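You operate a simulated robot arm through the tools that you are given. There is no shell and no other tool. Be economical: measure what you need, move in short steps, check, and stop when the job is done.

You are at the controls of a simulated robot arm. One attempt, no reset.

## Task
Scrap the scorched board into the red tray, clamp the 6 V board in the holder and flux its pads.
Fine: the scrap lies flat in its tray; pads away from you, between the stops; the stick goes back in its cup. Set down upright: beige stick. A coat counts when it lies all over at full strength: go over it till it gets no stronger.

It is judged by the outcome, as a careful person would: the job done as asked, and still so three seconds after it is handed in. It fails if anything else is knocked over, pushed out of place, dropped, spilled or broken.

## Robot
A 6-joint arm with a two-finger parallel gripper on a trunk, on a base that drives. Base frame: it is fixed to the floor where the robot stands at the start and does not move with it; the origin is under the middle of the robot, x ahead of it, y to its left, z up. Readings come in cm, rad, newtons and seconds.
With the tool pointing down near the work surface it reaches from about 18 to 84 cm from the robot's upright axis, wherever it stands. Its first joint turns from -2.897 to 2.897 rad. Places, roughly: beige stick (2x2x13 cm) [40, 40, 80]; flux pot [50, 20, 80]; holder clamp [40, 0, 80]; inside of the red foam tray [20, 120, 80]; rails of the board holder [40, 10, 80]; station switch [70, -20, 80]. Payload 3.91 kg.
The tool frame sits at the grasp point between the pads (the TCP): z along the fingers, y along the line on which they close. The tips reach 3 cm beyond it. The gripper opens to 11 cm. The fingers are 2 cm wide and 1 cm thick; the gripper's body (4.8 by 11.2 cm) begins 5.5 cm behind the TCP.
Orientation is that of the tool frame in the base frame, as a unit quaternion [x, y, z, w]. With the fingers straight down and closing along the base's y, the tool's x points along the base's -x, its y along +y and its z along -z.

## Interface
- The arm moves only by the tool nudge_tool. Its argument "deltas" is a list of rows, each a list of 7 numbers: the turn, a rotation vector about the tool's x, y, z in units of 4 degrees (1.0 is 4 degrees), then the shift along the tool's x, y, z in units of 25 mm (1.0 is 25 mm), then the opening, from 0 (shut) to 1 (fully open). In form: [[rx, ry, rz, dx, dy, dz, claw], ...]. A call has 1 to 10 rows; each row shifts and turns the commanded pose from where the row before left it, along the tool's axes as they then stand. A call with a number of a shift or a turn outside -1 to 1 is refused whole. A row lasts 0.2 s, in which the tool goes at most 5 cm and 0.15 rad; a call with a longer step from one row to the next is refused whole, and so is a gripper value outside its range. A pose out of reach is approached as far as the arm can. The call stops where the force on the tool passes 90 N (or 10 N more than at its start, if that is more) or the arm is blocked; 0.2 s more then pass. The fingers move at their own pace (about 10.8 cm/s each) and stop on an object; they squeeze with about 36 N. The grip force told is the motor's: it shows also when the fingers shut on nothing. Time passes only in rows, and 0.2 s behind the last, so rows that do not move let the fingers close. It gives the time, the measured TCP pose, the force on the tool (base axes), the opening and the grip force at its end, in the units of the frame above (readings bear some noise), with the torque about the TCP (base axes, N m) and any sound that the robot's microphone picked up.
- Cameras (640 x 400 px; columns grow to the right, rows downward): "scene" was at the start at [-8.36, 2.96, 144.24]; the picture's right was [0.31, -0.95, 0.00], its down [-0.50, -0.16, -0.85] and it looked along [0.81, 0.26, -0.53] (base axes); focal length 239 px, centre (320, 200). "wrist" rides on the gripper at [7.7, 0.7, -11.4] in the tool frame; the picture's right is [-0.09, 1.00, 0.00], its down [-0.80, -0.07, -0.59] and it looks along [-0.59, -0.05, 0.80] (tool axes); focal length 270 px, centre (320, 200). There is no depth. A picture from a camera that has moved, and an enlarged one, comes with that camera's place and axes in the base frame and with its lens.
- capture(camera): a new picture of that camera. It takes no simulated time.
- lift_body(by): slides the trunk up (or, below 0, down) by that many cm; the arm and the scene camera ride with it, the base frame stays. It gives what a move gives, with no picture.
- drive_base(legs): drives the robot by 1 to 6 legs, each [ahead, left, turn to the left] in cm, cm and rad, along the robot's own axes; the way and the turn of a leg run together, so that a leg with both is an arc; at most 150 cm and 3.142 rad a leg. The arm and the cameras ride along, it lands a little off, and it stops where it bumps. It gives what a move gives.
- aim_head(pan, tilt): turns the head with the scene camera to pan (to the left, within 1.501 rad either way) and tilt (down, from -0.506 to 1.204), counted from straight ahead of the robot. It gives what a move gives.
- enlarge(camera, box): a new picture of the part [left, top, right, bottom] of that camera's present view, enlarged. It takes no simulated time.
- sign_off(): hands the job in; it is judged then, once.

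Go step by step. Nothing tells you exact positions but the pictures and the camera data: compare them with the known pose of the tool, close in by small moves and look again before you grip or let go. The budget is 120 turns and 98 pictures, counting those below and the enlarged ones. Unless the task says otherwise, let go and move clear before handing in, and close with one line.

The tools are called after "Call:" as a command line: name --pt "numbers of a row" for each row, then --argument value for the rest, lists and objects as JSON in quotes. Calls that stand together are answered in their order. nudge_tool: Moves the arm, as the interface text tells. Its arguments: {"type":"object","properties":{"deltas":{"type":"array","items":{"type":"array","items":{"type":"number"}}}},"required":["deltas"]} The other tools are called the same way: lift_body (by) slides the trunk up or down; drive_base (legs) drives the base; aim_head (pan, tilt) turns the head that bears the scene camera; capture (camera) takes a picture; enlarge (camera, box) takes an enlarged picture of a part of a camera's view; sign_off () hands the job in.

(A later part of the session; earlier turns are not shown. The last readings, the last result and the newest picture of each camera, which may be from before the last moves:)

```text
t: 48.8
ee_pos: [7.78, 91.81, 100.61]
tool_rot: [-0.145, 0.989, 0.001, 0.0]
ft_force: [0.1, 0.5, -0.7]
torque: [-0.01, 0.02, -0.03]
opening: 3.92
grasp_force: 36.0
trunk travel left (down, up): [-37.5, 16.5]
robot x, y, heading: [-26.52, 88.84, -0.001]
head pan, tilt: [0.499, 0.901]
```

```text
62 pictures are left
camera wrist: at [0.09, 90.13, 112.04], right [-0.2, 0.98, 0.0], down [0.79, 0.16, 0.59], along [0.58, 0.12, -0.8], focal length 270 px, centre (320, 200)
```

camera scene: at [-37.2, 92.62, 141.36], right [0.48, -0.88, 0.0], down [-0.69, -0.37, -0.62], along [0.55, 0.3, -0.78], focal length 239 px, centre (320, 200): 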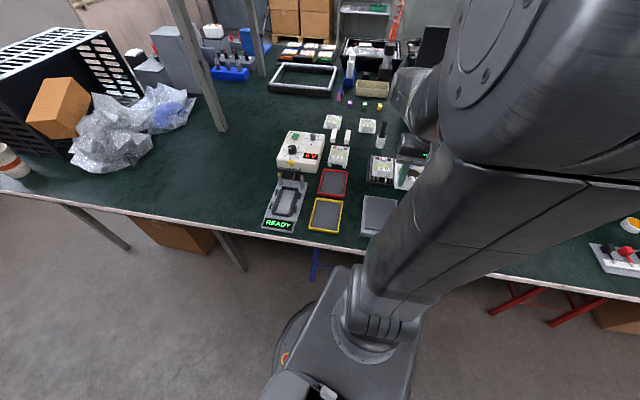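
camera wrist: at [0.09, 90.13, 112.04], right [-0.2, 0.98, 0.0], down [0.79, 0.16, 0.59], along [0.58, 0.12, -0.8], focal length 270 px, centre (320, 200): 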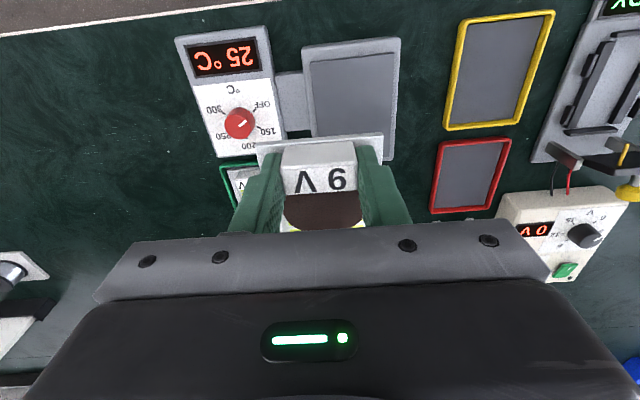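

Board held well. The red tray lies right of the gripper in view, around (16.7, 116.4). I'll come closer to measure it better.

Call:
nudge_tool --pt "0 0 0 -0.36 0.36 0.2 0" --pt "0 0 0 -0.36 0.36 0.32 0" --pt "0 0 0 -0.36 0.36 0.32 0" --pt "0 0 0 -0.36 0.36 0.32 0" --pt "0 0 0 -0.36 0.36 0.32 0" --pt "0 0 0 -0.36 0.36 0.32 0" --pt "0 0 0 -0.36 0.36 0.32 0" --pt "0 0 0 -0.36 0.36 0.32 0" --pt "0 0 0 -0.36 0.36 0.32 0" --pt "0 0 0 -0.36 0.36 0.32 0"

Call:
capture --camera "wrist"

```text
t: 51.0
ee_pos: [13.75, 102.93, 92.95]
tool_rot: [-0.144, 0.99, 0.0, 0.0]
ft_force: [0.9, 0.2, -0.3]
torque: [0.03, 0.04, -0.01]
opening: 3.92
grasp_force: 35.1
trunk travel left (down, up): [-37.5, 16.5]
robot x, y, heading: [-27.06, 88.95, -0.001]
head pan, tilt: [0.499, 0.901]
```

```text
61 pictures are left
camera wrist: at [6.08, 101.38, 104.32], right [-0.2, 0.98, 0.0], down [0.79, 0.16, 0.59], along [0.58, 0.12, -0.8], focal length 270 px, centre (320, 200)
```

wrist: 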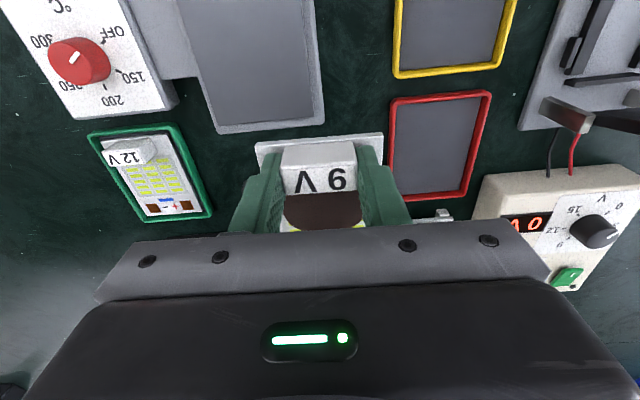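

Call:
enlarge --camera "wrist" --box '[370, 70, 530, 220]'

```text
2.67 times, centred on (450, 145) of wrist
camera zoom: at [6.08, 101.38, 104.32], right [-0.2, 0.98, 0.0], down [0.79, 0.16, 0.59], along [0.58, 0.12, -0.8], focal length 721 px, centre (-27, 347)
```

zoom: 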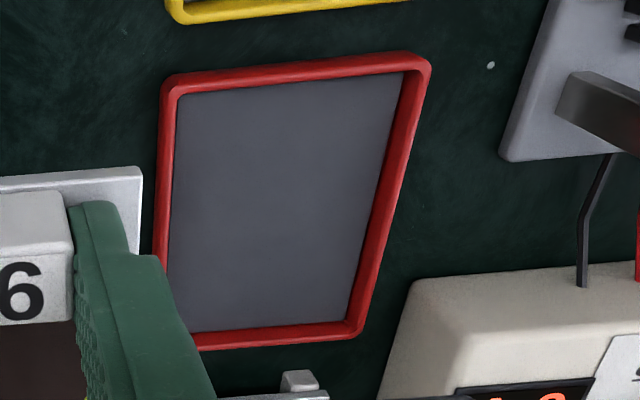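

Call:
nudge_tool --pt "0 0 -0.19 -0.155 0.674 0 0" --pt "0 0 0 -0.155 0.674 0 0" --pt "0 0 0 -0.155 0.674 0 0" --pt "0 0 0 -0.155 0.674 0 0" --pt "0 0 0 -0.155 0.674 0 0" --pt "0 0 0 -0.155 0.674 0 0" --pt "0 0 0 -0.155 0.674 0 0" --pt "0 0 0 0 0 0.5 0" --pt "0 0 0 0 0 0.5 0" --pt "0 0 0 0 0 0.5 0"

Call:
nudge_tool --pt "0 0 0 0 0 0.5 0" --pt "0 0 0 0 0 0.5 0" --pt "0 0 0 0 0 0.5 0" --pt "0 0 0 0 0 0.5 0" --pt "0 0 0 0 0 0.2 0"

Call:
enlarge --camera "wrist" --box '[200, 60, 456, 240]'

Call:
capture --camera "scene"

```text
t: 53.2
ee_pos: [12.83, 115.09, 89.22]
tool_rot: [-0.152, 0.988, 0.0, 0.0]
ft_force: [0.3, 0.4, -0.6]
torque: [-0.01, 0.03, -0.01]
opening: 3.93
grasp_force: 36.0
trunk travel left (down, up): [-37.5, 16.5]
robot x, y, heading: [-27.08, 88.94, -0.002]
head pan, tilt: [0.499, 0.901]
```

```text
t: 54.4
ee_pos: [12.78, 115.0, 83.73]
tool_rot: [-0.151, 0.988, 0.0, 0.0]
ft_force: [-0.2, 0.0, -0.7]
torque: [0.01, 0.01, -0.03]
opening: 3.94
grasp_force: 35.7
trunk travel left (down, up): [-37.5, 16.5]
robot x, y, heading: [-26.95, 88.99, -0.001]
head pan, tilt: [0.499, 0.901]
```

```text
2.22 times, centred on (328, 150) of wrist
camera zoom: at [5.17, 113.33, 95.08], right [-0.21, 0.98, 0.0], down [0.79, 0.17, 0.59], along [0.58, 0.13, -0.8], focal length 601 px, centre (302, 311)
```

zoom: 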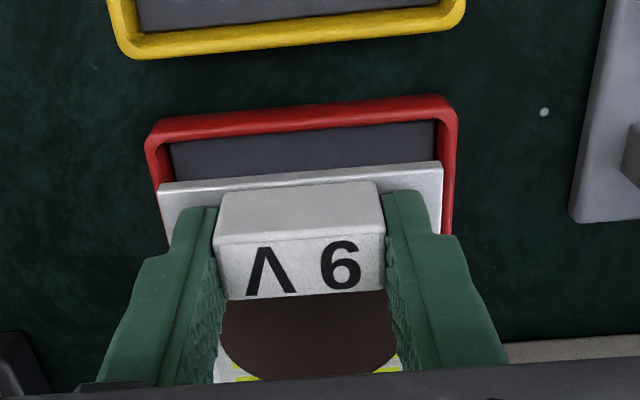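

```text
58 pictures are left
camera scene: at [-37.19, 92.64, 141.37], right [0.48, -0.88, 0.0], down [-0.69, -0.37, -0.62], along [0.55, 0.3, -0.78], focal length 239 px, centre (320, 200)
```

scene: 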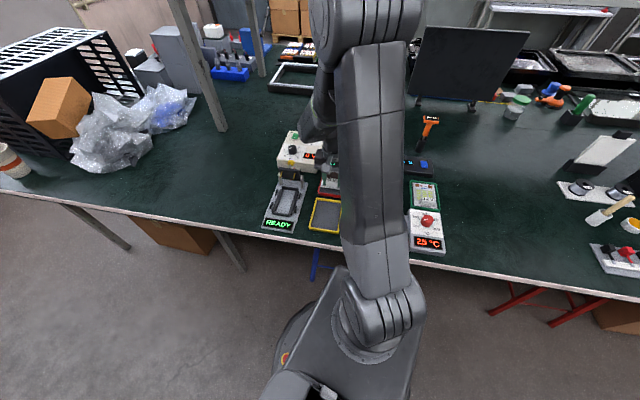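

Board and tray line up to within about 2 mm each side. I'll lower gently.

Call:
nudge_tool --pt "0 0 0 -0.04 0.02 0.3 0" --pt "0 0 0 0 0 0.3 0" --pt "0 0 0 0 0 0.2 0" --pt "0 0 0 0 0 0.15 0" --pt "0 0 0 0 0 0.1 0"

Call:
enlarge --camera "wrist" --box '[200, 60, 456, 240]'

```text
t: 55.6
ee_pos: [12.93, 115.09, 81.01]
tool_rot: [-0.152, 0.988, 0.0, 0.0]
ft_force: [0.0, 0.2, -1.5]
torque: [0.01, 0.02, 0.01]
opening: 3.91
grasp_force: 35.9
trunk travel left (down, up): [-37.5, 16.5]
robot x, y, heading: [-26.98, 89.0, -0.002]
head pan, tilt: [0.499, 0.901]
```

```text
2.22 times, centred on (328, 150) of wrist
camera zoom: at [5.37, 113.38, 92.46], right [-0.21, 0.98, 0.0], down [0.79, 0.17, 0.59], along [0.58, 0.13, -0.8], focal length 601 px, centre (302, 311)
```

zoom: 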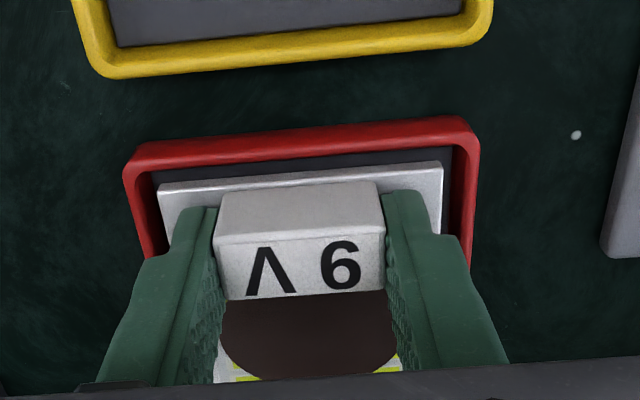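

Call:
nudge_tool --pt "0 0 0 0 0 0.1 0" --pt "0 0 0 0 0 0.1 0" --pt "0 0 0 0 0 0.08 0"

Call:
enlarge --camera "wrist" --box '[200, 60, 456, 240]'

```text
t: 56.4
ee_pos: [12.96, 115.14, 80.36]
tool_rot: [-0.152, 0.988, 0.0, 0.0]
ft_force: [0.5, -0.5, 3.1]
torque: [-0.02, 0.03, 0.0]
opening: 3.94
grasp_force: 35.7
trunk travel left (down, up): [-37.5, 16.5]
robot x, y, heading: [-26.78, 88.8, -0.009]
head pan, tilt: [0.499, 0.901]
```

```text
2.22 times, centred on (328, 150) of wrist
camera zoom: at [5.31, 113.4, 91.78], right [-0.21, 0.98, 0.0], down [0.79, 0.17, 0.59], along [0.58, 0.13, -0.8], focal length 601 px, centre (302, 311)
```

zoom: 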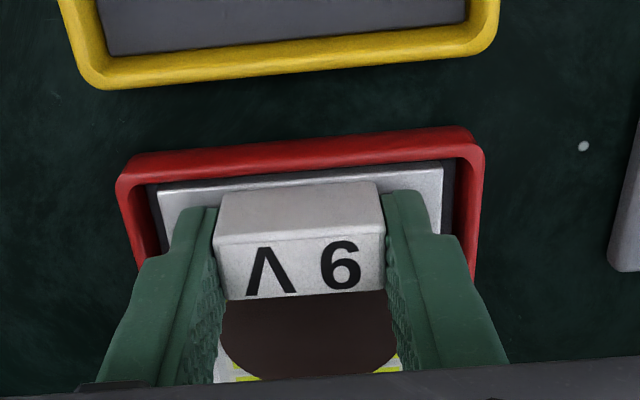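

Call:
nudge_tool --pt "0 0 0 0 0 0 0.43" --pt "0 0 0 0 0 0 0.43" --pt "0 0 0 0 0 -0.3 0.43" --pt "0 0 0 0 0 -0.6 0.43" --pt "0 0 0 0 0 -1 0.43" --pt "0 0 0 0 0 -1 0.43" --pt "0 0 0 0 0 -1 0.43" --pt "0 0 0 0 0 -1 0.43" --pt "0 0 0 0.6 0 -1 0.43" --pt "0 0 0 0.6 0 -1 0.43"

Call:
capture --camera "wrist"

```text
t: 58.6
ee_pos: [10.0, 114.08, 97.69]
tool_rot: [-0.152, 0.988, 0.0, 0.0]
ft_force: [-0.4, 0.1, 0.0]
torque: [0.0, 0.02, 0.01]
opening: 4.75
grasp_force: 0.0
trunk travel left (down, up): [-37.5, 16.5]
robot x, y, heading: [-26.85, 88.66, 0.002]
head pan, tilt: [0.499, 0.901]
```

```text
55 pictures are left
camera wrist: at [2.36, 112.48, 109.15], right [-0.21, 0.98, 0.0], down [0.79, 0.17, 0.59], along [0.58, 0.13, -0.8], focal length 270 px, centre (320, 200)
```

wrist: 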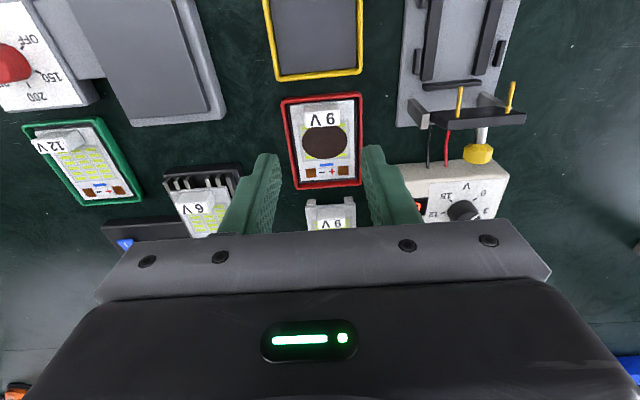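

The scrap lies flat in the red tray. Next the 6 V board on the heat sink; I'll move over for a close view.

Call:
nudge_tool --pt "0 0 0 -0.22 -0.8 0 0.43" --pt "0 0 0 -0.22 -0.8 0 0.43" --pt "0 0 0 -0.22 -0.8 0 0.43" --pt "0 0 0 -0.22 -0.8 0 0.43" --pt "0 0 0 -0.22 -0.8 0 0.43" --pt "0 0 0 -0.22 -0.8 0 0.43" --pt "0 0 0 -0.22 -0.8 0 0.43" --pt "0 0 0 -0.22 -0.8 0 0.43"

Call:
capture --camera "wrist"

```text
t: 60.4
ee_pos: [19.04, 100.09, 97.63]
tool_rot: [-0.152, 0.988, 0.0, 0.0]
ft_force: [0.3, 0.8, 0.6]
torque: [0.02, 0.0, -0.01]
opening: 4.76
grasp_force: 0.1
trunk travel left (down, up): [-37.5, 16.5]
robot x, y, heading: [-26.73, 88.72, -0.003]
head pan, tilt: [0.499, 0.901]
```

```text
54 pictures are left
camera wrist: at [11.38, 98.44, 109.0], right [-0.21, 0.98, 0.0], down [0.79, 0.17, 0.59], along [0.58, 0.13, -0.8], focal length 270 px, centre (320, 200)
```

wrist: 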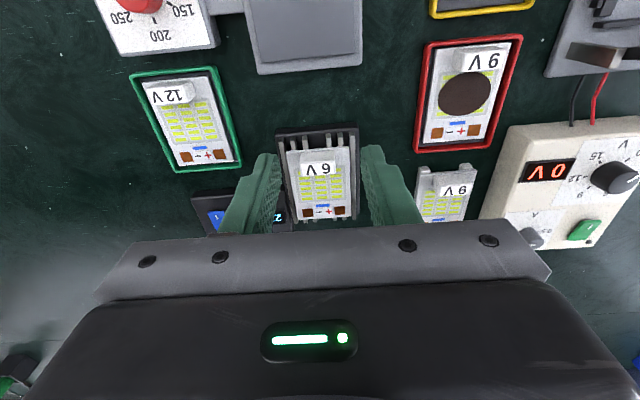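

Call:
enlarge --camera "wrist" --box '[224, 110, 416, 230]'

```text
3.33 times, centred on (320, 170) of wrist
camera zoom: at [11.38, 98.44, 109.0], right [-0.21, 0.98, 0.0], down [0.79, 0.17, 0.59], along [0.58, 0.13, -0.8], focal length 901 px, centre (320, 300)
```

zoom: 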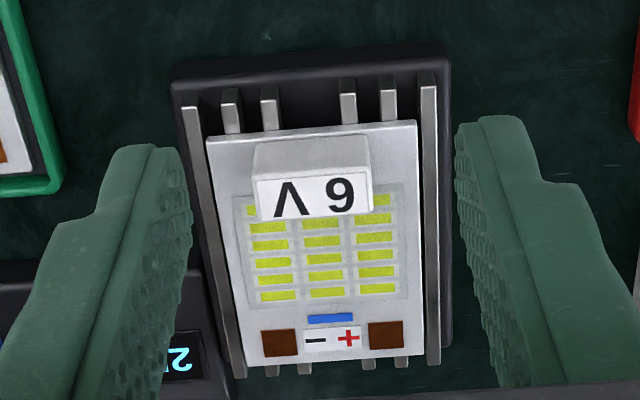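

Call:
nudge_tool --pt "0 0 0 -0.75 -0.07 0 0.43" --pt "0 0 0 -0.75 -0.07 0 0.43" --pt "0 0 0 -0.75 -0.07 0 0.43" --pt "0 0 0 -0.75 -0.08 0 0.43" --pt "0 0 0 0 0 0.8 0.43" --pt "0 0 0 0 0 0.8 0.43" --pt "0 0 0 0 0 0.8 0.43" --pt "0 0 0 0 0 0.8 0.43" --pt "0 0 0 0 0 0.8 0.43" --pt "0 0 0 0 0 0.5 0.43"

Call:
enlarge --camera "wrist" --box '[200, 60, 456, 240]'

```text
t: 62.6
ee_pos: [26.56, 101.6, 86.32]
tool_rot: [-0.152, 0.988, 0.0, 0.0]
ft_force: [0.1, 0.2, 0.3]
torque: [0.02, 0.02, -0.01]
opening: 4.75
grasp_force: 0.2
trunk travel left (down, up): [-37.5, 16.5]
robot x, y, heading: [-27.0, 88.82, -0.006]
head pan, tilt: [0.499, 0.901]
```

```text
2.22 times, centred on (328, 150) of wrist
camera zoom: at [18.93, 100.04, 97.69], right [-0.21, 0.98, 0.0], down [0.79, 0.17, 0.59], along [0.58, 0.13, -0.8], focal length 601 px, centre (302, 311)
```

zoom: 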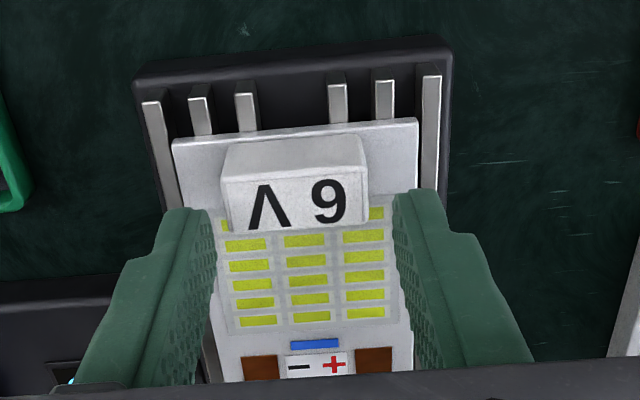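

Call:
nudge_tool --pt "0 0 0 0.04 -0.06 0.4 0.43" --pt "0 0 0 0 0 0.4 0.43" --pt "0 0 0 0 0 0.3 0.43" --pt "0 0 0 0 0 0.1 0.43"

Call:
nudge_tool --pt "0 0 0 0 0 0.05 0.43" --pt "0 0 0 0 0 0.0 0.43"

```text
t: 63.6
ee_pos: [26.22, 101.58, 83.25]
tool_rot: [-0.152, 0.988, 0.0, 0.0]
ft_force: [-1.1, 0.8, 0.6]
torque: [0.0, -0.03, 0.03]
opening: 4.74
grasp_force: 0.1
trunk travel left (down, up): [-37.5, 16.5]
robot x, y, heading: [-26.72, 88.97, 0.0]
head pan, tilt: [0.499, 0.901]
```

```text
t: 64.2
ee_pos: [26.23, 101.48, 83.18]
tool_rot: [-0.153, 0.988, 0.0, 0.0]
ft_force: [0.7, -0.6, -0.6]
torque: [0.0, 0.0, 0.01]
opening: 4.72
grasp_force: 0.1
trunk travel left (down, up): [-37.5, 16.5]
robot x, y, heading: [-26.76, 89.08, -0.001]
head pan, tilt: [0.499, 0.901]
```

Call:
nudge_tool --pt "0 0 0 0 0 0 0" --pt "0 0 0 0 0 0 0" --pt "0 0 0 0 0 0 0" --pt "0 0 0 0 0 -0.05 0" --pt "0 0 0 0 0 -0.05 0" --pt "0 0 0 0 0 -0.05 0" --pt "0 0 0 0 0 -0.1 0" --pt "0 0 0 0 0 -0.1 0" --pt "0 0 0 0 0 -0.1 0"

Call:
enlarge --camera "wrist" --box '[200, 60, 456, 240]'

```text
t: 66.2
ee_pos: [26.4, 101.51, 84.41]
tool_rot: [-0.152, 0.988, 0.0, 0.0]
ft_force: [0.3, -1.0, -0.9]
torque: [-0.01, 0.03, -0.06]
opening: 3.9
grasp_force: 35.9
trunk travel left (down, up): [-37.5, 16.5]
robot x, y, heading: [-27.38, 89.02, -0.001]
head pan, tilt: [0.499, 0.901]
```

```text
2.22 times, centred on (328, 150) of wrist
camera zoom: at [18.76, 99.94, 95.77], right [-0.21, 0.98, 0.0], down [0.79, 0.17, 0.59], along [0.58, 0.13, -0.8], focal length 601 px, centre (302, 311)
```

zoom: 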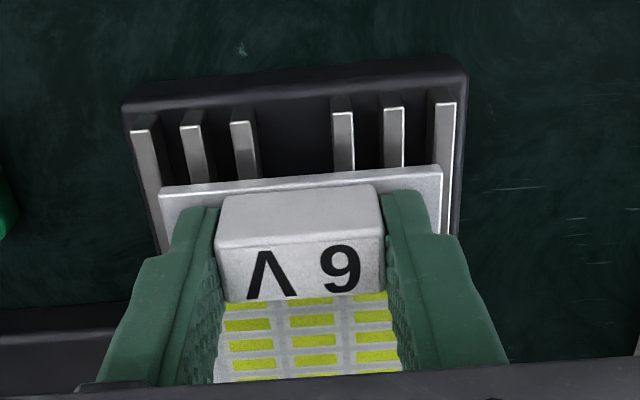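

The 6 V board is lifted. Raising it gently, then driving back.

Call:
nudge_tool --pt "0 0 0 0 0 -0.2 0" --pt "0 0 0 0 0 -0.3 0" --pt "0 0 0 0 0 -0.4 0" --pt "0 0 0 0 0 -0.5 0" --pt "0 0 0 0 0 -0.5 0" --pt "0 0 0 0.2 0 -0.5 0" --pt "0 0 0 0.4 0 -0.5 0" --pt "0 0 0 0.5 0 -0.5 0" --pt "0 0 0 0.5 0 -0.5 0" --pt "0 0 0 0.5 0 -0.5 0"

Call:
nudge_tool --pt "0 0 0 0.5 0 -0.5 0" --pt "0 0 0 0.5 0 -0.5 0" --pt "0 0 0 0.5 -0.3 -0.5 0" --pt "0 0 0 0.5 -0.4 -0.4 0" --pt "0 0 0 0.2 -0.4 0 0" --pt "0 0 0 0 -0.4 0 0" --pt "0 0 0 0 -0.4 0 0"

Call:
drive_base --legs '[[26.5, -89, 0]]'

Call:
capture --camera "wrist"

```text
t: 68.4
ee_pos: [21.3, 100.07, 95.43]
tool_rot: [-0.152, 0.988, 0.0, 0.0]
ft_force: [-0.9, -1.1, -1.0]
torque: [-0.05, 0.04, 0.02]
opening: 3.94
grasp_force: 35.8
trunk travel left (down, up): [-37.5, 16.5]
robot x, y, heading: [-27.22, 89.01, -0.003]
head pan, tilt: [0.499, 0.901]
```

```text
t: 70.0
ee_pos: [17.43, 93.83, 100.04]
tool_rot: [-0.153, 0.988, -0.001, 0.0]
ft_force: [0.8, -0.3, 0.0]
torque: [-0.01, 0.04, 0.0]
opening: 3.94
grasp_force: 36.1
trunk travel left (down, up): [-37.5, 16.5]
robot x, y, heading: [-26.79, 88.57, -0.006]
head pan, tilt: [0.499, 0.901]
```

```text
t: 74.8
ee_pos: [42.78, 3.69, 100.17]
tool_rot: [-0.145, 0.989, 0.0, 0.0]
ft_force: [0.1, 0.6, -1.2]
torque: [0.01, 0.03, -0.01]
opening: 3.93
grasp_force: 36.2
trunk travel left (down, up): [-37.5, 16.5]
robot x, y, heading: [-1.79, -0.84, -0.016]
head pan, tilt: [0.499, 0.901]
```

```text
50 pictures are left
camera wrist: at [35.2, 2.16, 111.47], right [-0.2, 0.98, 0.0], down [0.79, 0.16, 0.59], along [0.58, 0.12, -0.8], focal length 270 px, centre (320, 200)
```

wrist: 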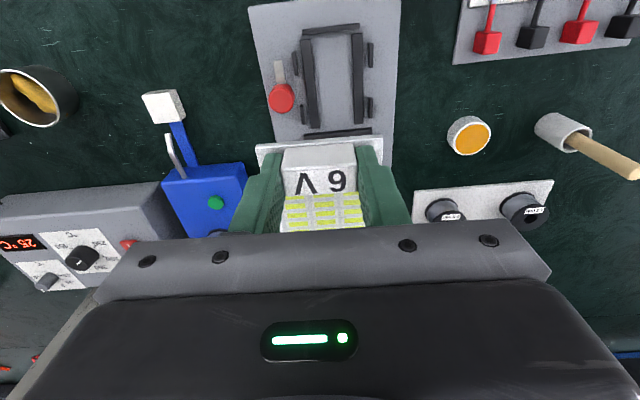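

Call:
enlarge --camera "wrist" --box '[232, 0, 424, 150]'

```text
2.67 times, centred on (328, 75) of wrist
camera zoom: at [35.2, 2.16, 111.47], right [-0.2, 0.98, 0.0], down [0.79, 0.16, 0.59], along [0.58, 0.12, -0.8], focal length 721 px, centre (299, 533)
```

zoom: 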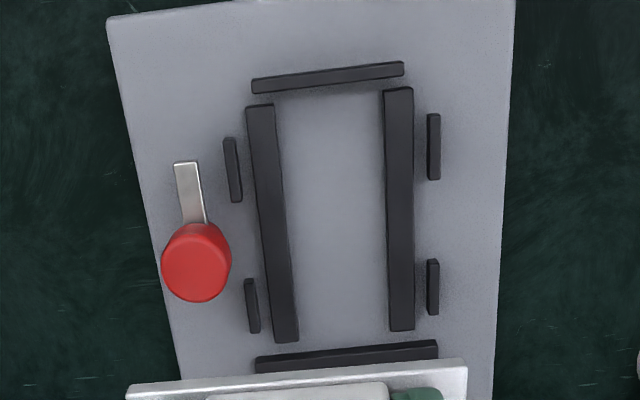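

The seat is measured: stops about 7.8 cm apart, 3.4 cm behind and 1.6 cm left of the tool; this agrees with the noted pose. Moving over it and lowering to a hover.

Call:
nudge_tool --pt "0 0 -0.1 0.45 0.2 0 0" --pt "0 0 0 0.46 0.22 0 0" --pt "0 0 0 0.46 0.23 0 0" --pt "0 0 0 0 0 0.4 0" --pt "0 0 0 0 0 0.6 0" --pt "0 0 0 0 0 0.7 0" --pt "0 0 0 0 0 0.7 0" --pt "0 0 0 0 0 0.7 0" --pt "0 0 0 0 0 0.7 0" --pt "0 0 0 0 0 0.7 0"

Call:
nudge_tool --pt "0 0 0 0 0 0.6 0" --pt "0 0 0 0 0 0.5 0" --pt "0 0 0 0 0 0.4 0"

Call:
enlarge --camera "wrist" --box '[200, 60, 456, 240]'

```text
t: 77.0
ee_pos: [39.04, 4.31, 88.9]
tool_rot: [-0.149, 0.989, 0.001, 0.0]
ft_force: [0.2, -0.5, -0.8]
torque: [0.01, 0.02, -0.01]
opening: 3.92
grasp_force: 35.9
trunk travel left (down, up): [-37.5, 16.5]
robot x, y, heading: [-1.85, -0.66, -0.017]
head pan, tilt: [0.499, 0.901]
```

```text
t: 77.8
ee_pos: [39.2, 4.1, 85.07]
tool_rot: [-0.148, 0.989, 0.001, 0.0]
ft_force: [0.7, 0.0, -0.3]
torque: [-0.01, 0.0, 0.0]
opening: 3.94
grasp_force: 36.0
trunk travel left (down, up): [-37.5, 16.5]
robot x, y, heading: [-1.84, -0.52, -0.018]
head pan, tilt: [0.499, 0.901]
```

```text
2.22 times, centred on (328, 150) of wrist
camera zoom: at [31.56, 2.63, 96.51], right [-0.21, 0.98, 0.0], down [0.79, 0.17, 0.59], along [0.58, 0.12, -0.8], focal length 601 px, centre (302, 311)
```

zoom: 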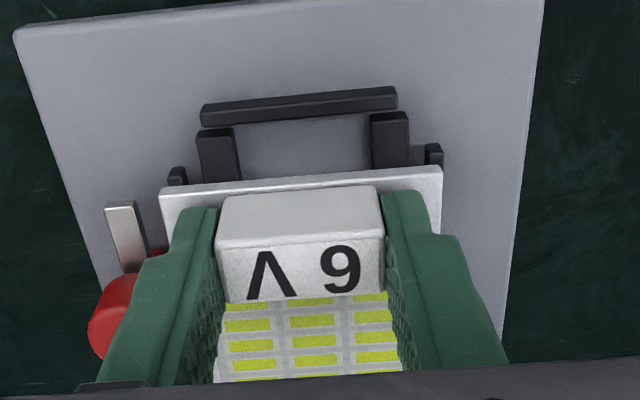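

Call:
nudge_tool --pt "0 0 0 0.02 0.045 0.3 0" --pt "0 0 0 0 0 0.3 0" --pt "0 0 0 0 0 0.25 0" --pt "0 0 0 0 0 0.15 0" --pt "0 0 0 0 0 0.1 0"

Call:
enlarge --camera "wrist" --box '[200, 60, 456, 240]'

```text
t: 79.0
ee_pos: [39.07, 4.44, 82.17]
tool_rot: [-0.148, 0.989, 0.0, 0.0]
ft_force: [0.2, -0.5, -0.7]
torque: [0.02, 0.04, 0.02]
opening: 3.96
grasp_force: 36.1
trunk travel left (down, up): [-37.5, 16.5]
robot x, y, heading: [-1.77, -0.76, -0.009]
head pan, tilt: [0.499, 0.901]
```

```text
2.22 times, centred on (328, 150) of wrist
camera zoom: at [31.34, 2.75, 93.73], right [-0.21, 0.98, 0.0], down [0.79, 0.17, 0.59], along [0.58, 0.12, -0.8], focal length 601 px, centre (302, 311)
```

zoom: 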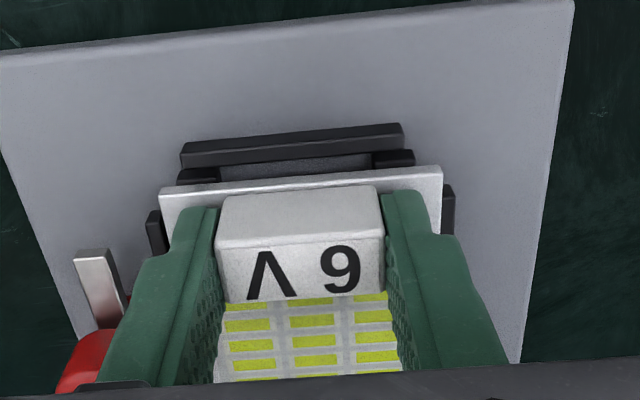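

Call:
nudge_tool --pt "0 0 0 0 0 0.08 0" --pt "0 0 0 0 0 0.08 0" --pt "0 0 0 0 0 0.08 0" --pt "0 0 0 0 0 0.0 0"

Call:
enlarge --camera "wrist" --box '[200, 60, 456, 240]'

```text
t: 80.0
ee_pos: [39.0, 4.4, 81.7]
tool_rot: [-0.149, 0.989, 0.0, 0.0]
ft_force: [0.1, 0.1, -0.4]
torque: [-0.02, 0.01, -0.01]
opening: 3.91
grasp_force: 36.3
trunk travel left (down, up): [-37.5, 16.5]
robot x, y, heading: [-1.8, -0.64, -0.013]
head pan, tilt: [0.499, 0.901]
```

```text
2.22 times, centred on (328, 150) of wrist
camera zoom: at [31.37, 2.76, 93.1], right [-0.21, 0.98, 0.0], down [0.79, 0.17, 0.59], along [0.58, 0.12, -0.8], focal length 601 px, centre (302, 311)
```

zoom: 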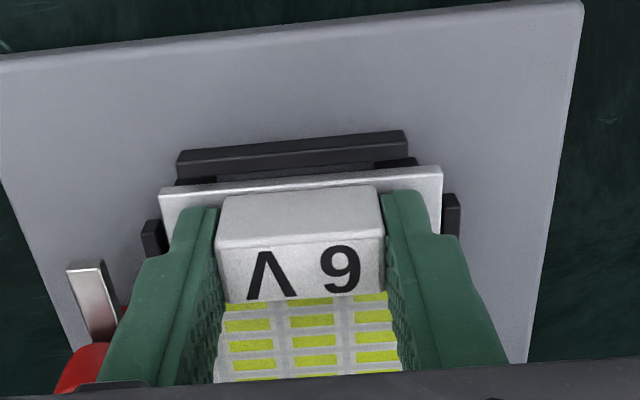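

Almost seated; a few more small steps until I feel the rails.

Call:
nudge_tool --pt "0 0 0 0 0 0.05 0" --pt "0 0 0 0 0 0.03 0" --pt "0 0 0 0 0 0.0 0"

Call:
nudge_tool --pt "0 0 0 0 0 0.04 0" --pt "0 0 0 0 0 0.0 0"

```text
t: 80.8
ee_pos: [38.97, 4.35, 81.58]
tool_rot: [-0.149, 0.989, 0.001, 0.001]
ft_force: [1.5, -1.2, 21.7]
torque: [-0.08, 0.17, 0.01]
opening: 3.93
grasp_force: 36.2
trunk travel left (down, up): [-37.5, 16.5]
robot x, y, heading: [-1.88, -0.66, -0.016]
head pan, tilt: [0.499, 0.901]
```

```text
t: 81.5
ee_pos: [38.94, 4.32, 81.6]
tool_rot: [-0.15, 0.989, 0.0, 0.002]
ft_force: [2.3, 0.8, 36.7]
torque: [0.03, 0.08, 0.01]
opening: 3.96
grasp_force: 36.1
trunk travel left (down, up): [-37.5, 16.5]
robot x, y, heading: [-1.62, -0.82, -0.02]
head pan, tilt: [0.499, 0.901]
```

Contact at the same height as the old board's seat. Releasing and rising to look.

Call:
nudge_tool --pt "0 0 0 0 0 -0.07 0" --pt "0 0 0 0 0 0 0.43" --pt "0 0 0 0 0 0 0.43" --pt "0 0 0 0 0 -0.3 0.43" --pt "0 0 0 0 0 -0.6 0.43" --pt "0 0 0 0 0 -1 0.43" --pt "0 0 0 0 0 -1 0.43" --pt "0 0 0 0.7 0 -0.7 0.43" --pt "0 0 0 0.7 0 -0.5 0.43" --pt "0 0 0 0.6 0 0 0.43"

Call:
enlarge --camera "wrist" --box '[200, 70, 440, 240]'

```text
t: 83.7
ee_pos: [34.18, 2.68, 91.92]
tool_rot: [-0.148, 0.989, 0.001, 0.0]
ft_force: [-0.2, -0.8, -0.3]
torque: [0.02, 0.02, 0.01]
opening: 4.72
grasp_force: 0.1
trunk travel left (down, up): [-37.5, 16.5]
robot x, y, heading: [-1.67, -0.9, -0.016]
head pan, tilt: [0.499, 0.901]
```

```text
2.35 times, centred on (320, 155) of wrist
camera zoom: at [26.63, 1.17, 103.25], right [-0.21, 0.98, 0.0], down [0.79, 0.17, 0.59], along [0.58, 0.12, -0.8], focal length 636 px, centre (320, 306)
```

zoom: 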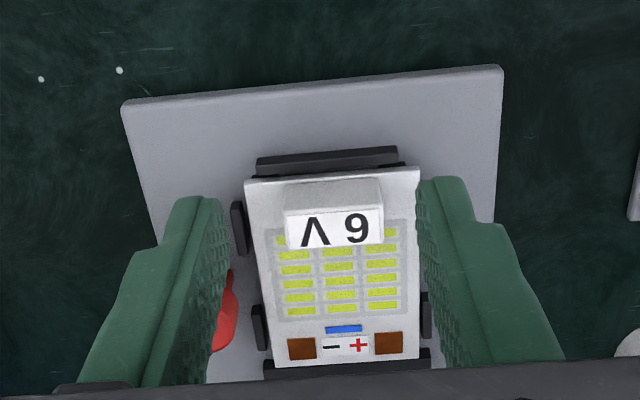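

The board sits between the stops with pads away. Now back to the clamp knob, turning the wrist to the open angle first.

Call:
nudge_tool --pt "0 0 0 -0.77 -0.47 0 0.4" --pt "0 0 0 -0.77 -0.47 0 0.4" --pt "0 0 0 -0.77 -0.47 0 0.4" --pt "0 0 0 -0.77 -0.47 0 0.4" --pt "0 0 0 -0.74 -0.48 0 0.4" --pt "0 0 -1 0 0 0 0.4" --pt "0 0 -1 0 0 0 0.4" --pt "0 0 -1 0 0 0 0.4" --pt "0 0 -1 0 0 0 0.4" --pt "0 0 -1 0 0 0 0.4"

Call:
nudge_tool --pt "0 0 -1 0 0 0 0.4" --pt "0 0 -1 0 0 0 0.4" --pt "0 0 -1 0 0 0 0.4" --pt "0 0 -1 0 0 0 0.4" --pt "0 0 -1 0 0 0 0.4" --pt "0 0 -1 0 0 0 0.4" --pt "0 0 -1 0 0 0 0.4" --pt "0 0 -1 0 0 0 0.4" --pt "0 0 -1 0 0 0 0.4" --pt "0 0 -1 0 0 0 0.4"

Call:
nudge_tool --pt "0 0 -1 0 0 0.5 0.4" --pt "0 0 -1 0 0 0.5 0.4" --pt "0 0 -1 0 0 0.5 0.4" --pt "0 0 -1 0 0 0.5 0.4" --pt "0 0 -1 0 0 0.5 0.4" --pt "0 0 -1 0 0 0.4 0.4"

Call:
enlarge --camera "wrist" --box '[200, 60, 456, 240]'

```text
t: 85.8
ee_pos: [45.07, -0.03, 91.87]
tool_rot: [-0.319, 0.948, 0.001, 0.0]
ft_force: [-0.2, 0.9, 0.0]
torque: [0.01, 0.0, -0.01]
opening: 4.42
grasp_force: 0.1
trunk travel left (down, up): [-37.5, 16.5]
robot x, y, heading: [-1.78, -0.67, -0.019]
head pan, tilt: [0.499, 0.901]
```

```text
t: 88.0
ee_pos: [45.06, 0.02, 91.84]
tool_rot: [-0.624, 0.782, 0.0, 0.0]
ft_force: [0.1, -0.1, 0.0]
torque: [0.0, -0.01, -0.01]
opening: 4.41
grasp_force: 0.0
trunk travel left (down, up): [-37.5, 16.5]
robot x, y, heading: [-1.88, -0.81, -0.015]
head pan, tilt: [0.499, 0.901]
```

```text
t: 89.5
ee_pos: [45.01, -0.01, 84.58]
tool_rot: [0.773, -0.635, 0.001, 0.0]
ft_force: [0.3, 0.5, -0.3]
torque: [-0.01, -0.01, 0.04]
opening: 4.41
grasp_force: 0.2
trunk travel left (down, up): [-37.5, 16.5]
robot x, y, heading: [-1.62, -0.94, -0.016]
head pan, tilt: [0.499, 0.901]
```

```text
2.22 times, centred on (328, 150) of wrist
camera zoom: at [45.83, -7.55, 96.0], right [-0.99, -0.11, 0.0], down [-0.09, 0.8, 0.59], along [-0.06, 0.59, -0.8], focal length 601 px, centre (302, 311)
```

zoom: 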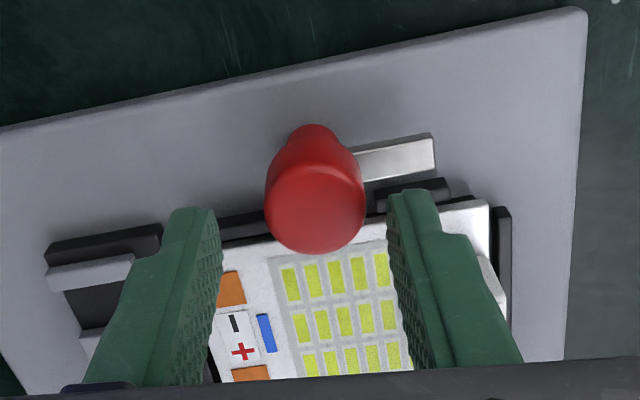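

Call:
nudge_tool --pt "0 0 0 0 0.14 0.4 0.4" --pt "0 0 0 0 0 0.4 0.4" --pt "0 0 0 0 0 0 0" --pt "0 0 0 0 0 0 0" --pt "0 0 0 0 0 0 0" --pt "0 0 1 0 0 0 0" --pt "0 0 1 0 0 0 0" --pt "0 0 1 0 0 0 0" --pt "0 0 1 0 0 0 0" --pt "0 0 1 0 0 0 0"

Call:
nudge_tool --pt "0 0 1 0 0 0 0" --pt "0 0 1 0 0 0 0" --pt "0 0 1 0 0 0 0" --pt "0 0 1 0 0 0 0" --pt "0 0 1 0 0 0 0" --pt "0 0 1 0 0 0 0" --pt "0 0 1 0 0 0 0" --pt "0 0 1 0 0 0 0"

Call:
enlarge --camera "wrist" --box '[200, 60, 456, 240]'

```text
t: 91.7
ee_pos: [44.72, -0.08, 82.74]
tool_rot: [-0.65, 0.76, -0.001, 0.0]
ft_force: [3.7, -1.7, 9.0]
torque: [-0.74, 0.46, 0.01]
opening: 2.76
grasp_force: 44.4
trunk travel left (down, up): [-37.5, 16.5]
robot x, y, heading: [-1.87, -0.81, -0.015]
head pan, tilt: [0.499, 0.901]
```

```text
t: 93.5
ee_pos: [44.87, -0.11, 82.81]
tool_rot: [-0.415, 0.91, 0.001, 0.0]
ft_force: [12.4, -15.6, 11.2]
torque: [-0.83, -0.35, 0.04]
opening: 2.75
grasp_force: 45.2
trunk travel left (down, up): [-37.5, 16.5]
robot x, y, heading: [-1.47, -0.6, -0.016]
head pan, tilt: [0.499, 0.901]
```

```text
2.22 times, centred on (328, 150) of wrist
camera zoom: at [39.23, -5.48, 94.03], right [-0.69, 0.72, 0.0], down [0.58, 0.56, 0.6], along [0.43, 0.41, -0.8], focal length 601 px, centre (302, 311)
```

zoom: 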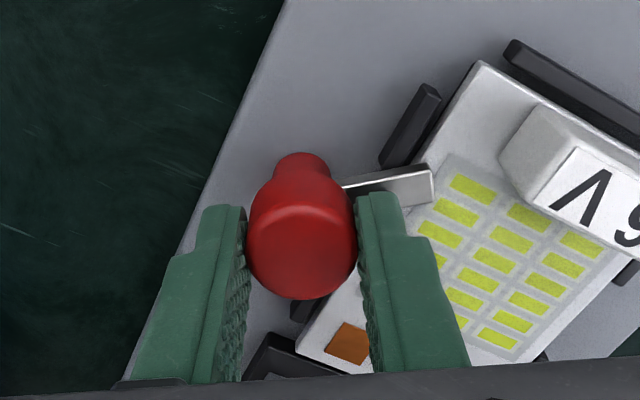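

Call:
nudge_tool --pt "0 0 1 0 0 0 0" --pt "0 0 1 0 0 0 0" --pt "0 0 1 0 0 0 0" --pt "0 0 1 0 0 0 0" --pt "0 0 1 0 0 0 0" --pt "0 0 1 0 0 0 0" --pt "0 0 1 0 0 0 0" --pt "0 0 1 0 0 0 0"

Call:
nudge_tool --pt "0 0 1 0 0 0 0" --pt "0 0 1 0 0 0 0"

Call:
enlarge --camera "wrist" --box '[200, 60, 456, 240]'

```text
t: 95.2
ee_pos: [44.95, -0.25, 82.65]
tool_rot: [-0.149, 0.989, 0.0, 0.001]
ft_force: [25.2, -23.9, 22.4]
torque: [-0.97, -1.03, 0.04]
opening: 2.76
grasp_force: 44.8
trunk travel left (down, up): [-37.5, 16.5]
robot x, y, heading: [-1.73, -0.6, -0.014]
head pan, tilt: [0.499, 0.901]
```

```text
t: 95.8
ee_pos: [44.85, -0.2, 82.62]
tool_rot: [-0.081, 0.997, 0.0, 0.001]
ft_force: [25.5, -23.3, 22.8]
torque: [-1.03, -0.83, 0.15]
opening: 2.76
grasp_force: 45.1
trunk travel left (down, up): [-37.5, 16.5]
robot x, y, heading: [-1.84, -0.99, -0.015]
head pan, tilt: [0.499, 0.901]
```

```text
2.22 times, centred on (328, 150) of wrist
camera zoom: at [37.08, -0.76, 93.98], right [-0.07, 1.0, 0.0], down [0.8, 0.06, 0.6], along [0.59, 0.04, -0.8], focal length 601 px, centre (302, 311)
```

zoom: 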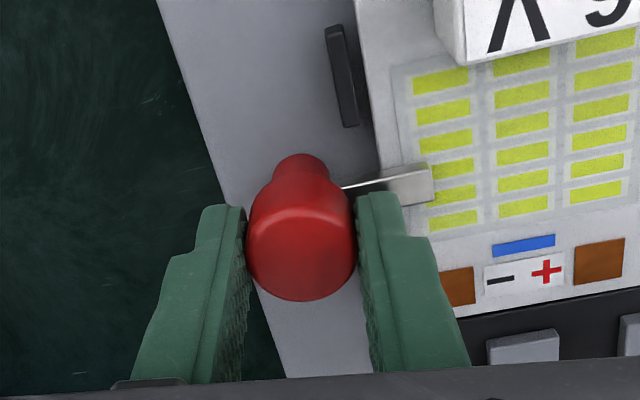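

Call:
nudge_tool --pt "0 0 1 0 0 0 0" --pt "0 0 1 0 0 0 0" --pt "0 0 1 0 0 0 0"

Call:
nudge_tool --pt "0 0 0 0 0 0 0.4" --pt "0 0 0 0 0 0 0.4" --pt "0 0 0 0 0 -0.5 0.4" --pt "0 0 0 0 0 -1 0.4" --pt "0 0 0 0 0 -1 0.4" --pt "0 0 -1 0.7 0 -1 0.4" --pt "0 0 -1 0.9 0 -0.5 0.4" --pt "0 0 -1 0.9 0 0 0.4" --pt "0 0 -1 0.9 0.3 0 0.4" --pt "0 0 -1 0.5 0.3 0 0.4"

Call:
enlarge --camera "wrist" --box '[200, 60, 456, 240]'

```text
t: 96.7
ee_pos: [44.67, -0.2, 82.62]
tool_rot: [0.025, 1.0, 0.0, -0.002]
ft_force: [14.7, -25.9, 7.6]
torque: [-0.54, -0.68, 0.73]
opening: 2.74
grasp_force: 45.4
trunk travel left (down, up): [-37.5, 16.5]
robot x, y, heading: [-1.85, -1.11, -0.017]
head pan, tilt: [0.499, 0.901]
```

```text
t: 98.8
ee_pos: [34.65, 0.56, 92.72]
tool_rot: [-0.15, 0.989, 0.0, 0.0]
ft_force: [-1.1, -0.7, -0.4]
torque: [0.01, 0.02, -0.02]
opening: 4.44
grasp_force: 0.1
trunk travel left (down, up): [-37.5, 16.5]
robot x, y, heading: [-1.69, -0.76, -0.014]
head pan, tilt: [0.499, 0.901]
```

```text
2.22 times, centred on (328, 150) of wrist
camera zoom: at [27.11, -1.1, 104.03], right [-0.21, 0.98, 0.0], down [0.79, 0.17, 0.59], along [0.58, 0.13, -0.8], focal length 601 px, centre (302, 311)
```

zoom: 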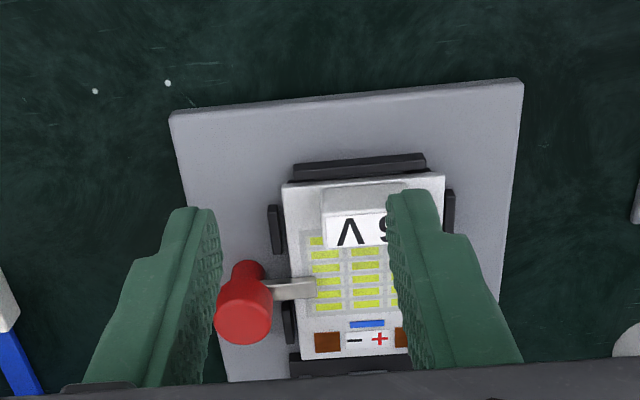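

The clamp tongue now lies square over the board. Next the beige stick in its cup; moving over to view it.

Call:
nudge_tool --pt "0 0 0 -0.28 0.95 -0.5 0.6" --pt "0 0 0 -0.28 0.95 -0.5 0.6" --pt "0 0 0 -0.28 0.95 -0.4 0.6" --pt "0 0 0 -0.28 0.95 -0.3 0.6" --pt "0 0 0 -0.28 0.95 0 0.6" --pt "0 0 0 -0.28 0.95 0 0.6" --pt "0 0 0 -0.28 0.95 0 0.6" --pt "0 0 0 -0.28 0.95 0 0.6" --pt "0 0 0 -0.28 0.95 0 0.6" --pt "0 0 0 -0.28 0.95 0 0.6"

Call:
capture --camera "wrist"

Call:
aim_head --pan 0.5 --tilt 0.85

Call:
capture --camera "scene"

```text
t: 101.0
ee_pos: [34.68, 25.5, 96.91]
tool_rot: [-0.149, 0.989, 0.0, 0.0]
ft_force: [0.0, 0.0, -0.2]
torque: [-0.02, -0.01, -0.02]
opening: 6.62
grasp_force: 0.2
trunk travel left (down, up): [-37.5, 16.5]
robot x, y, heading: [-1.64, -0.72, -0.018]
head pan, tilt: [0.499, 0.901]
```

```text
40 pictures are left
camera wrist: at [26.97, 23.95, 108.23], right [-0.21, 0.98, 0.0], down [0.79, 0.17, 0.59], along [0.58, 0.12, -0.8], focal length 270 px, centre (320, 200)
```

wrist: 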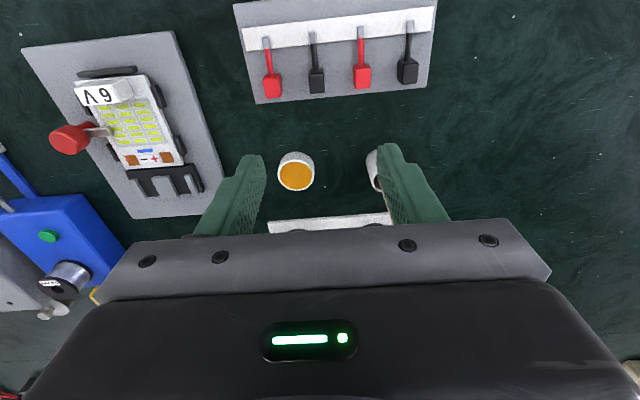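

```text
t: 101.7
ee_pos: [34.58, 25.49, 96.86]
tool_rot: [-0.149, 0.989, 0.0, 0.001]
ft_force: [-0.2, 0.5, -0.2]
torque: [0.02, 0.03, 0.0]
opening: 6.63
grasp_force: 0.1
trunk travel left (down, up): [-37.5, 16.5]
robot x, y, heading: [-1.46, -0.6, -0.015]
head pan, tilt: [0.499, 0.85]
```

```text
39 pictures are left
camera scene: at [-11.66, 3.33, 141.75], right [0.46, -0.89, 0.0], down [-0.67, -0.35, -0.66], along [0.58, 0.31, -0.75], focal length 239 px, centre (320, 200)
```

scene: 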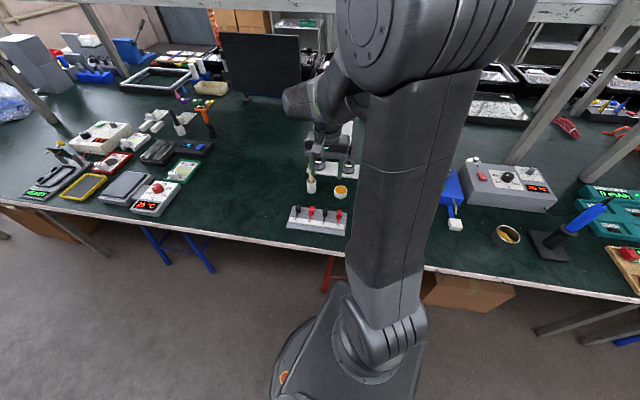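

Call:
nudge_tool --pt "0 0 0 0 0.9 0 0.6" --pt "0 0 0 0 0.9 0 0.6" --pt "0 0 0 0 0.5 0 0.6"

Call:
enlarge --camera "wrist" --box '[200, 60, 456, 240]'

Call:
enlarge --camera "scene" --box '[290, 140, 370, 210]'

```text
t: 102.5
ee_pos: [32.83, 30.82, 96.87]
tool_rot: [-0.149, 0.989, 0.0, 0.001]
ft_force: [-1.4, -0.3, -0.3]
torque: [0.03, -0.01, -0.02]
opening: 6.6
grasp_force: 0.0
trunk travel left (down, up): [-37.5, 16.5]
robot x, y, heading: [-1.78, -1.09, -0.014]
head pan, tilt: [0.499, 0.85]
```

```text
2.22 times, centred on (328, 150) of wrist
camera zoom: at [25.17, 29.37, 108.22], right [-0.21, 0.98, 0.0], down [0.79, 0.17, 0.59], along [0.58, 0.12, -0.8], focal length 601 px, centre (302, 311)
```

zoom: 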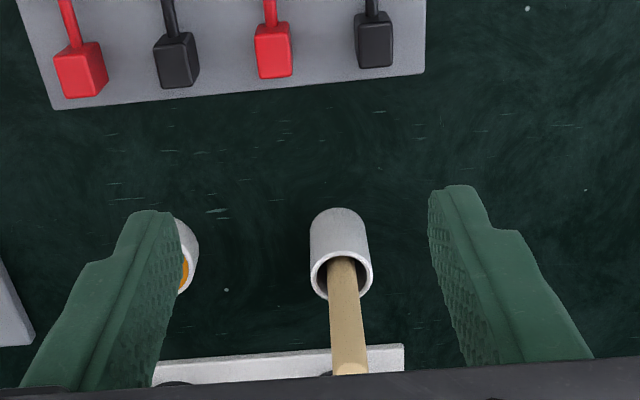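

```text
5.71 times, centred on (330, 175) of scene
camera zoom: at [-11.66, 3.34, 141.75], right [0.46, -0.89, 0.0], down [-0.67, -0.35, -0.66], along [0.58, 0.31, -0.75], focal length 1368 px, centre (263, 343)
```

zoom: 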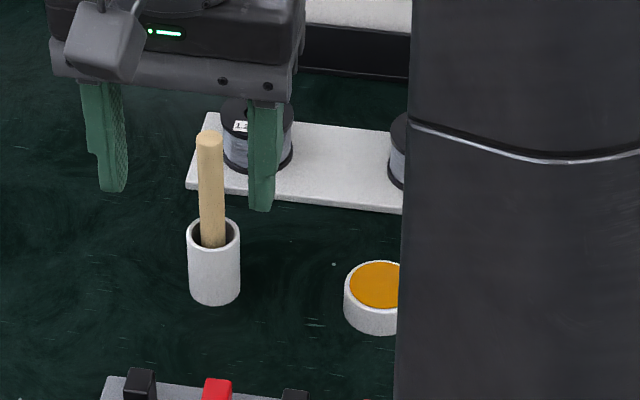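

Call:
nudge_tool --pt "0 0 0 -0.93 0.13 0 0.5" --pt "0 0 0 -0.93 0.13 0 0.5" --pt "0 0 0 -0.93 0.13 0 0.5" --pt "0 0 0 -0.93 0.13 0 0.5" --pt "0 0 0 0 0 0.6 0.5" --pt "0 0 0 0 0 0.5 0.5"

Call:
enlarge --camera "wrist" --box '[200, 60, 456, 240]'

```text
t: 103.9
ee_pos: [41.11, 34.89, 94.1]
tool_rot: [-0.149, 0.989, 0.0, 0.0]
ft_force: [0.7, 0.8, -0.6]
torque: [-0.02, 0.0, -0.01]
opening: 5.49
grasp_force: 0.1
trunk travel left (down, up): [-37.5, 16.5]
robot x, y, heading: [-1.79, -1.09, -0.019]
head pan, tilt: [0.499, 0.85]
```

```text
2.22 times, centred on (328, 150) of wrist
camera zoom: at [33.52, 33.31, 105.42], right [-0.21, 0.98, 0.0], down [0.79, 0.17, 0.59], along [0.58, 0.12, -0.8], focal length 601 px, centre (302, 311)
```

zoom: 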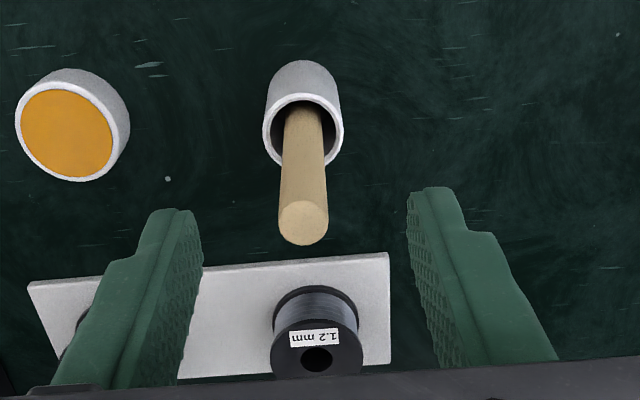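

Call:
nudge_tool --pt "0 0 0 -0.24 0 0 0.5" --pt "0 0 0 0 0 0.6 0.5" --pt "0 0 0 0 0 0.6 0.5" --pt "0 0 0 0 0 0.6 0.5" --pt "0 0 0 0 0 0.6 0.5" --pt "0 0 0 0 0 0.3 0.5"

Call:
enlarge --camera "wrist" --box '[200, 60, 456, 240]'

```text
t: 105.3
ee_pos: [41.71, 35.07, 87.44]
tool_rot: [-0.149, 0.989, 0.001, 0.0]
ft_force: [-0.2, -0.2, 0.8]
torque: [-0.05, -0.02, 0.02]
opening: 5.5
grasp_force: 0.1
trunk travel left (down, up): [-37.5, 16.5]
robot x, y, heading: [-1.85, -0.42, -0.016]
head pan, tilt: [0.499, 0.85]
```

```text
2.22 times, centred on (328, 150) of wrist
camera zoom: at [34.13, 33.49, 98.8], right [-0.21, 0.98, 0.0], down [0.79, 0.17, 0.59], along [0.58, 0.12, -0.8], focal length 601 px, centre (302, 311)
```

zoom: 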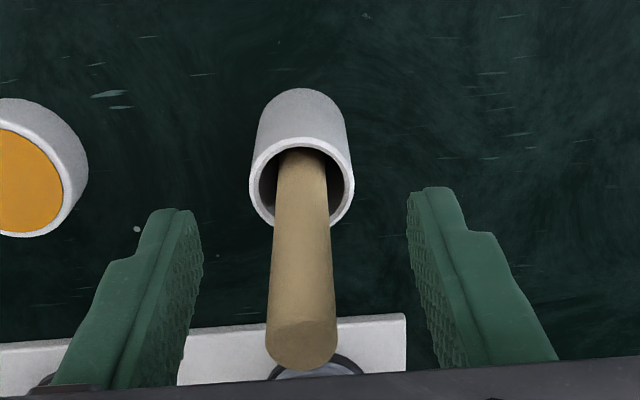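

Call:
nudge_tool --pt "0 0 0 0 0 0 0" --pt "0 0 0 0 0 0 0" --pt "0 0 0 0 0 0 0" --pt "0 0 0 0 0 0 0"

Call:
enlarge --camera "wrist" --box '[200, 60, 456, 240]'

```text
t: 106.3
ee_pos: [41.86, 35.12, 87.44]
tool_rot: [-0.148, 0.989, 0.0, 0.0]
ft_force: [0.1, 1.5, 3.2]
torque: [0.17, 0.06, 0.0]
opening: 1.45
grasp_force: 36.4
trunk travel left (down, up): [-37.5, 16.5]
robot x, y, heading: [-1.82, -0.92, -0.015]
head pan, tilt: [0.499, 0.85]
```

```text
2.22 times, centred on (328, 150) of wrist
camera zoom: at [34.12, 33.48, 98.81], right [-0.21, 0.98, 0.0], down [0.79, 0.17, 0.59], along [0.58, 0.12, -0.8], focal length 601 px, centre (302, 311)
```

zoom: 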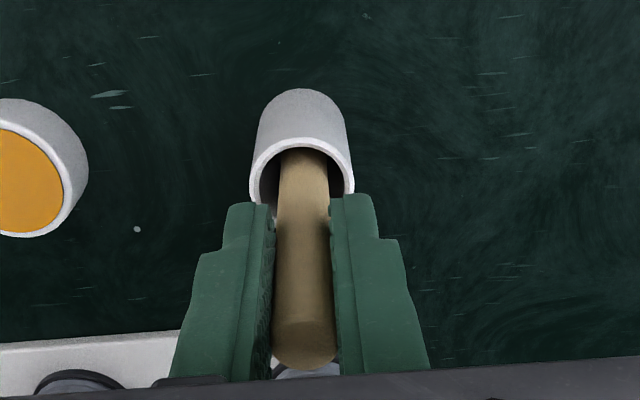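

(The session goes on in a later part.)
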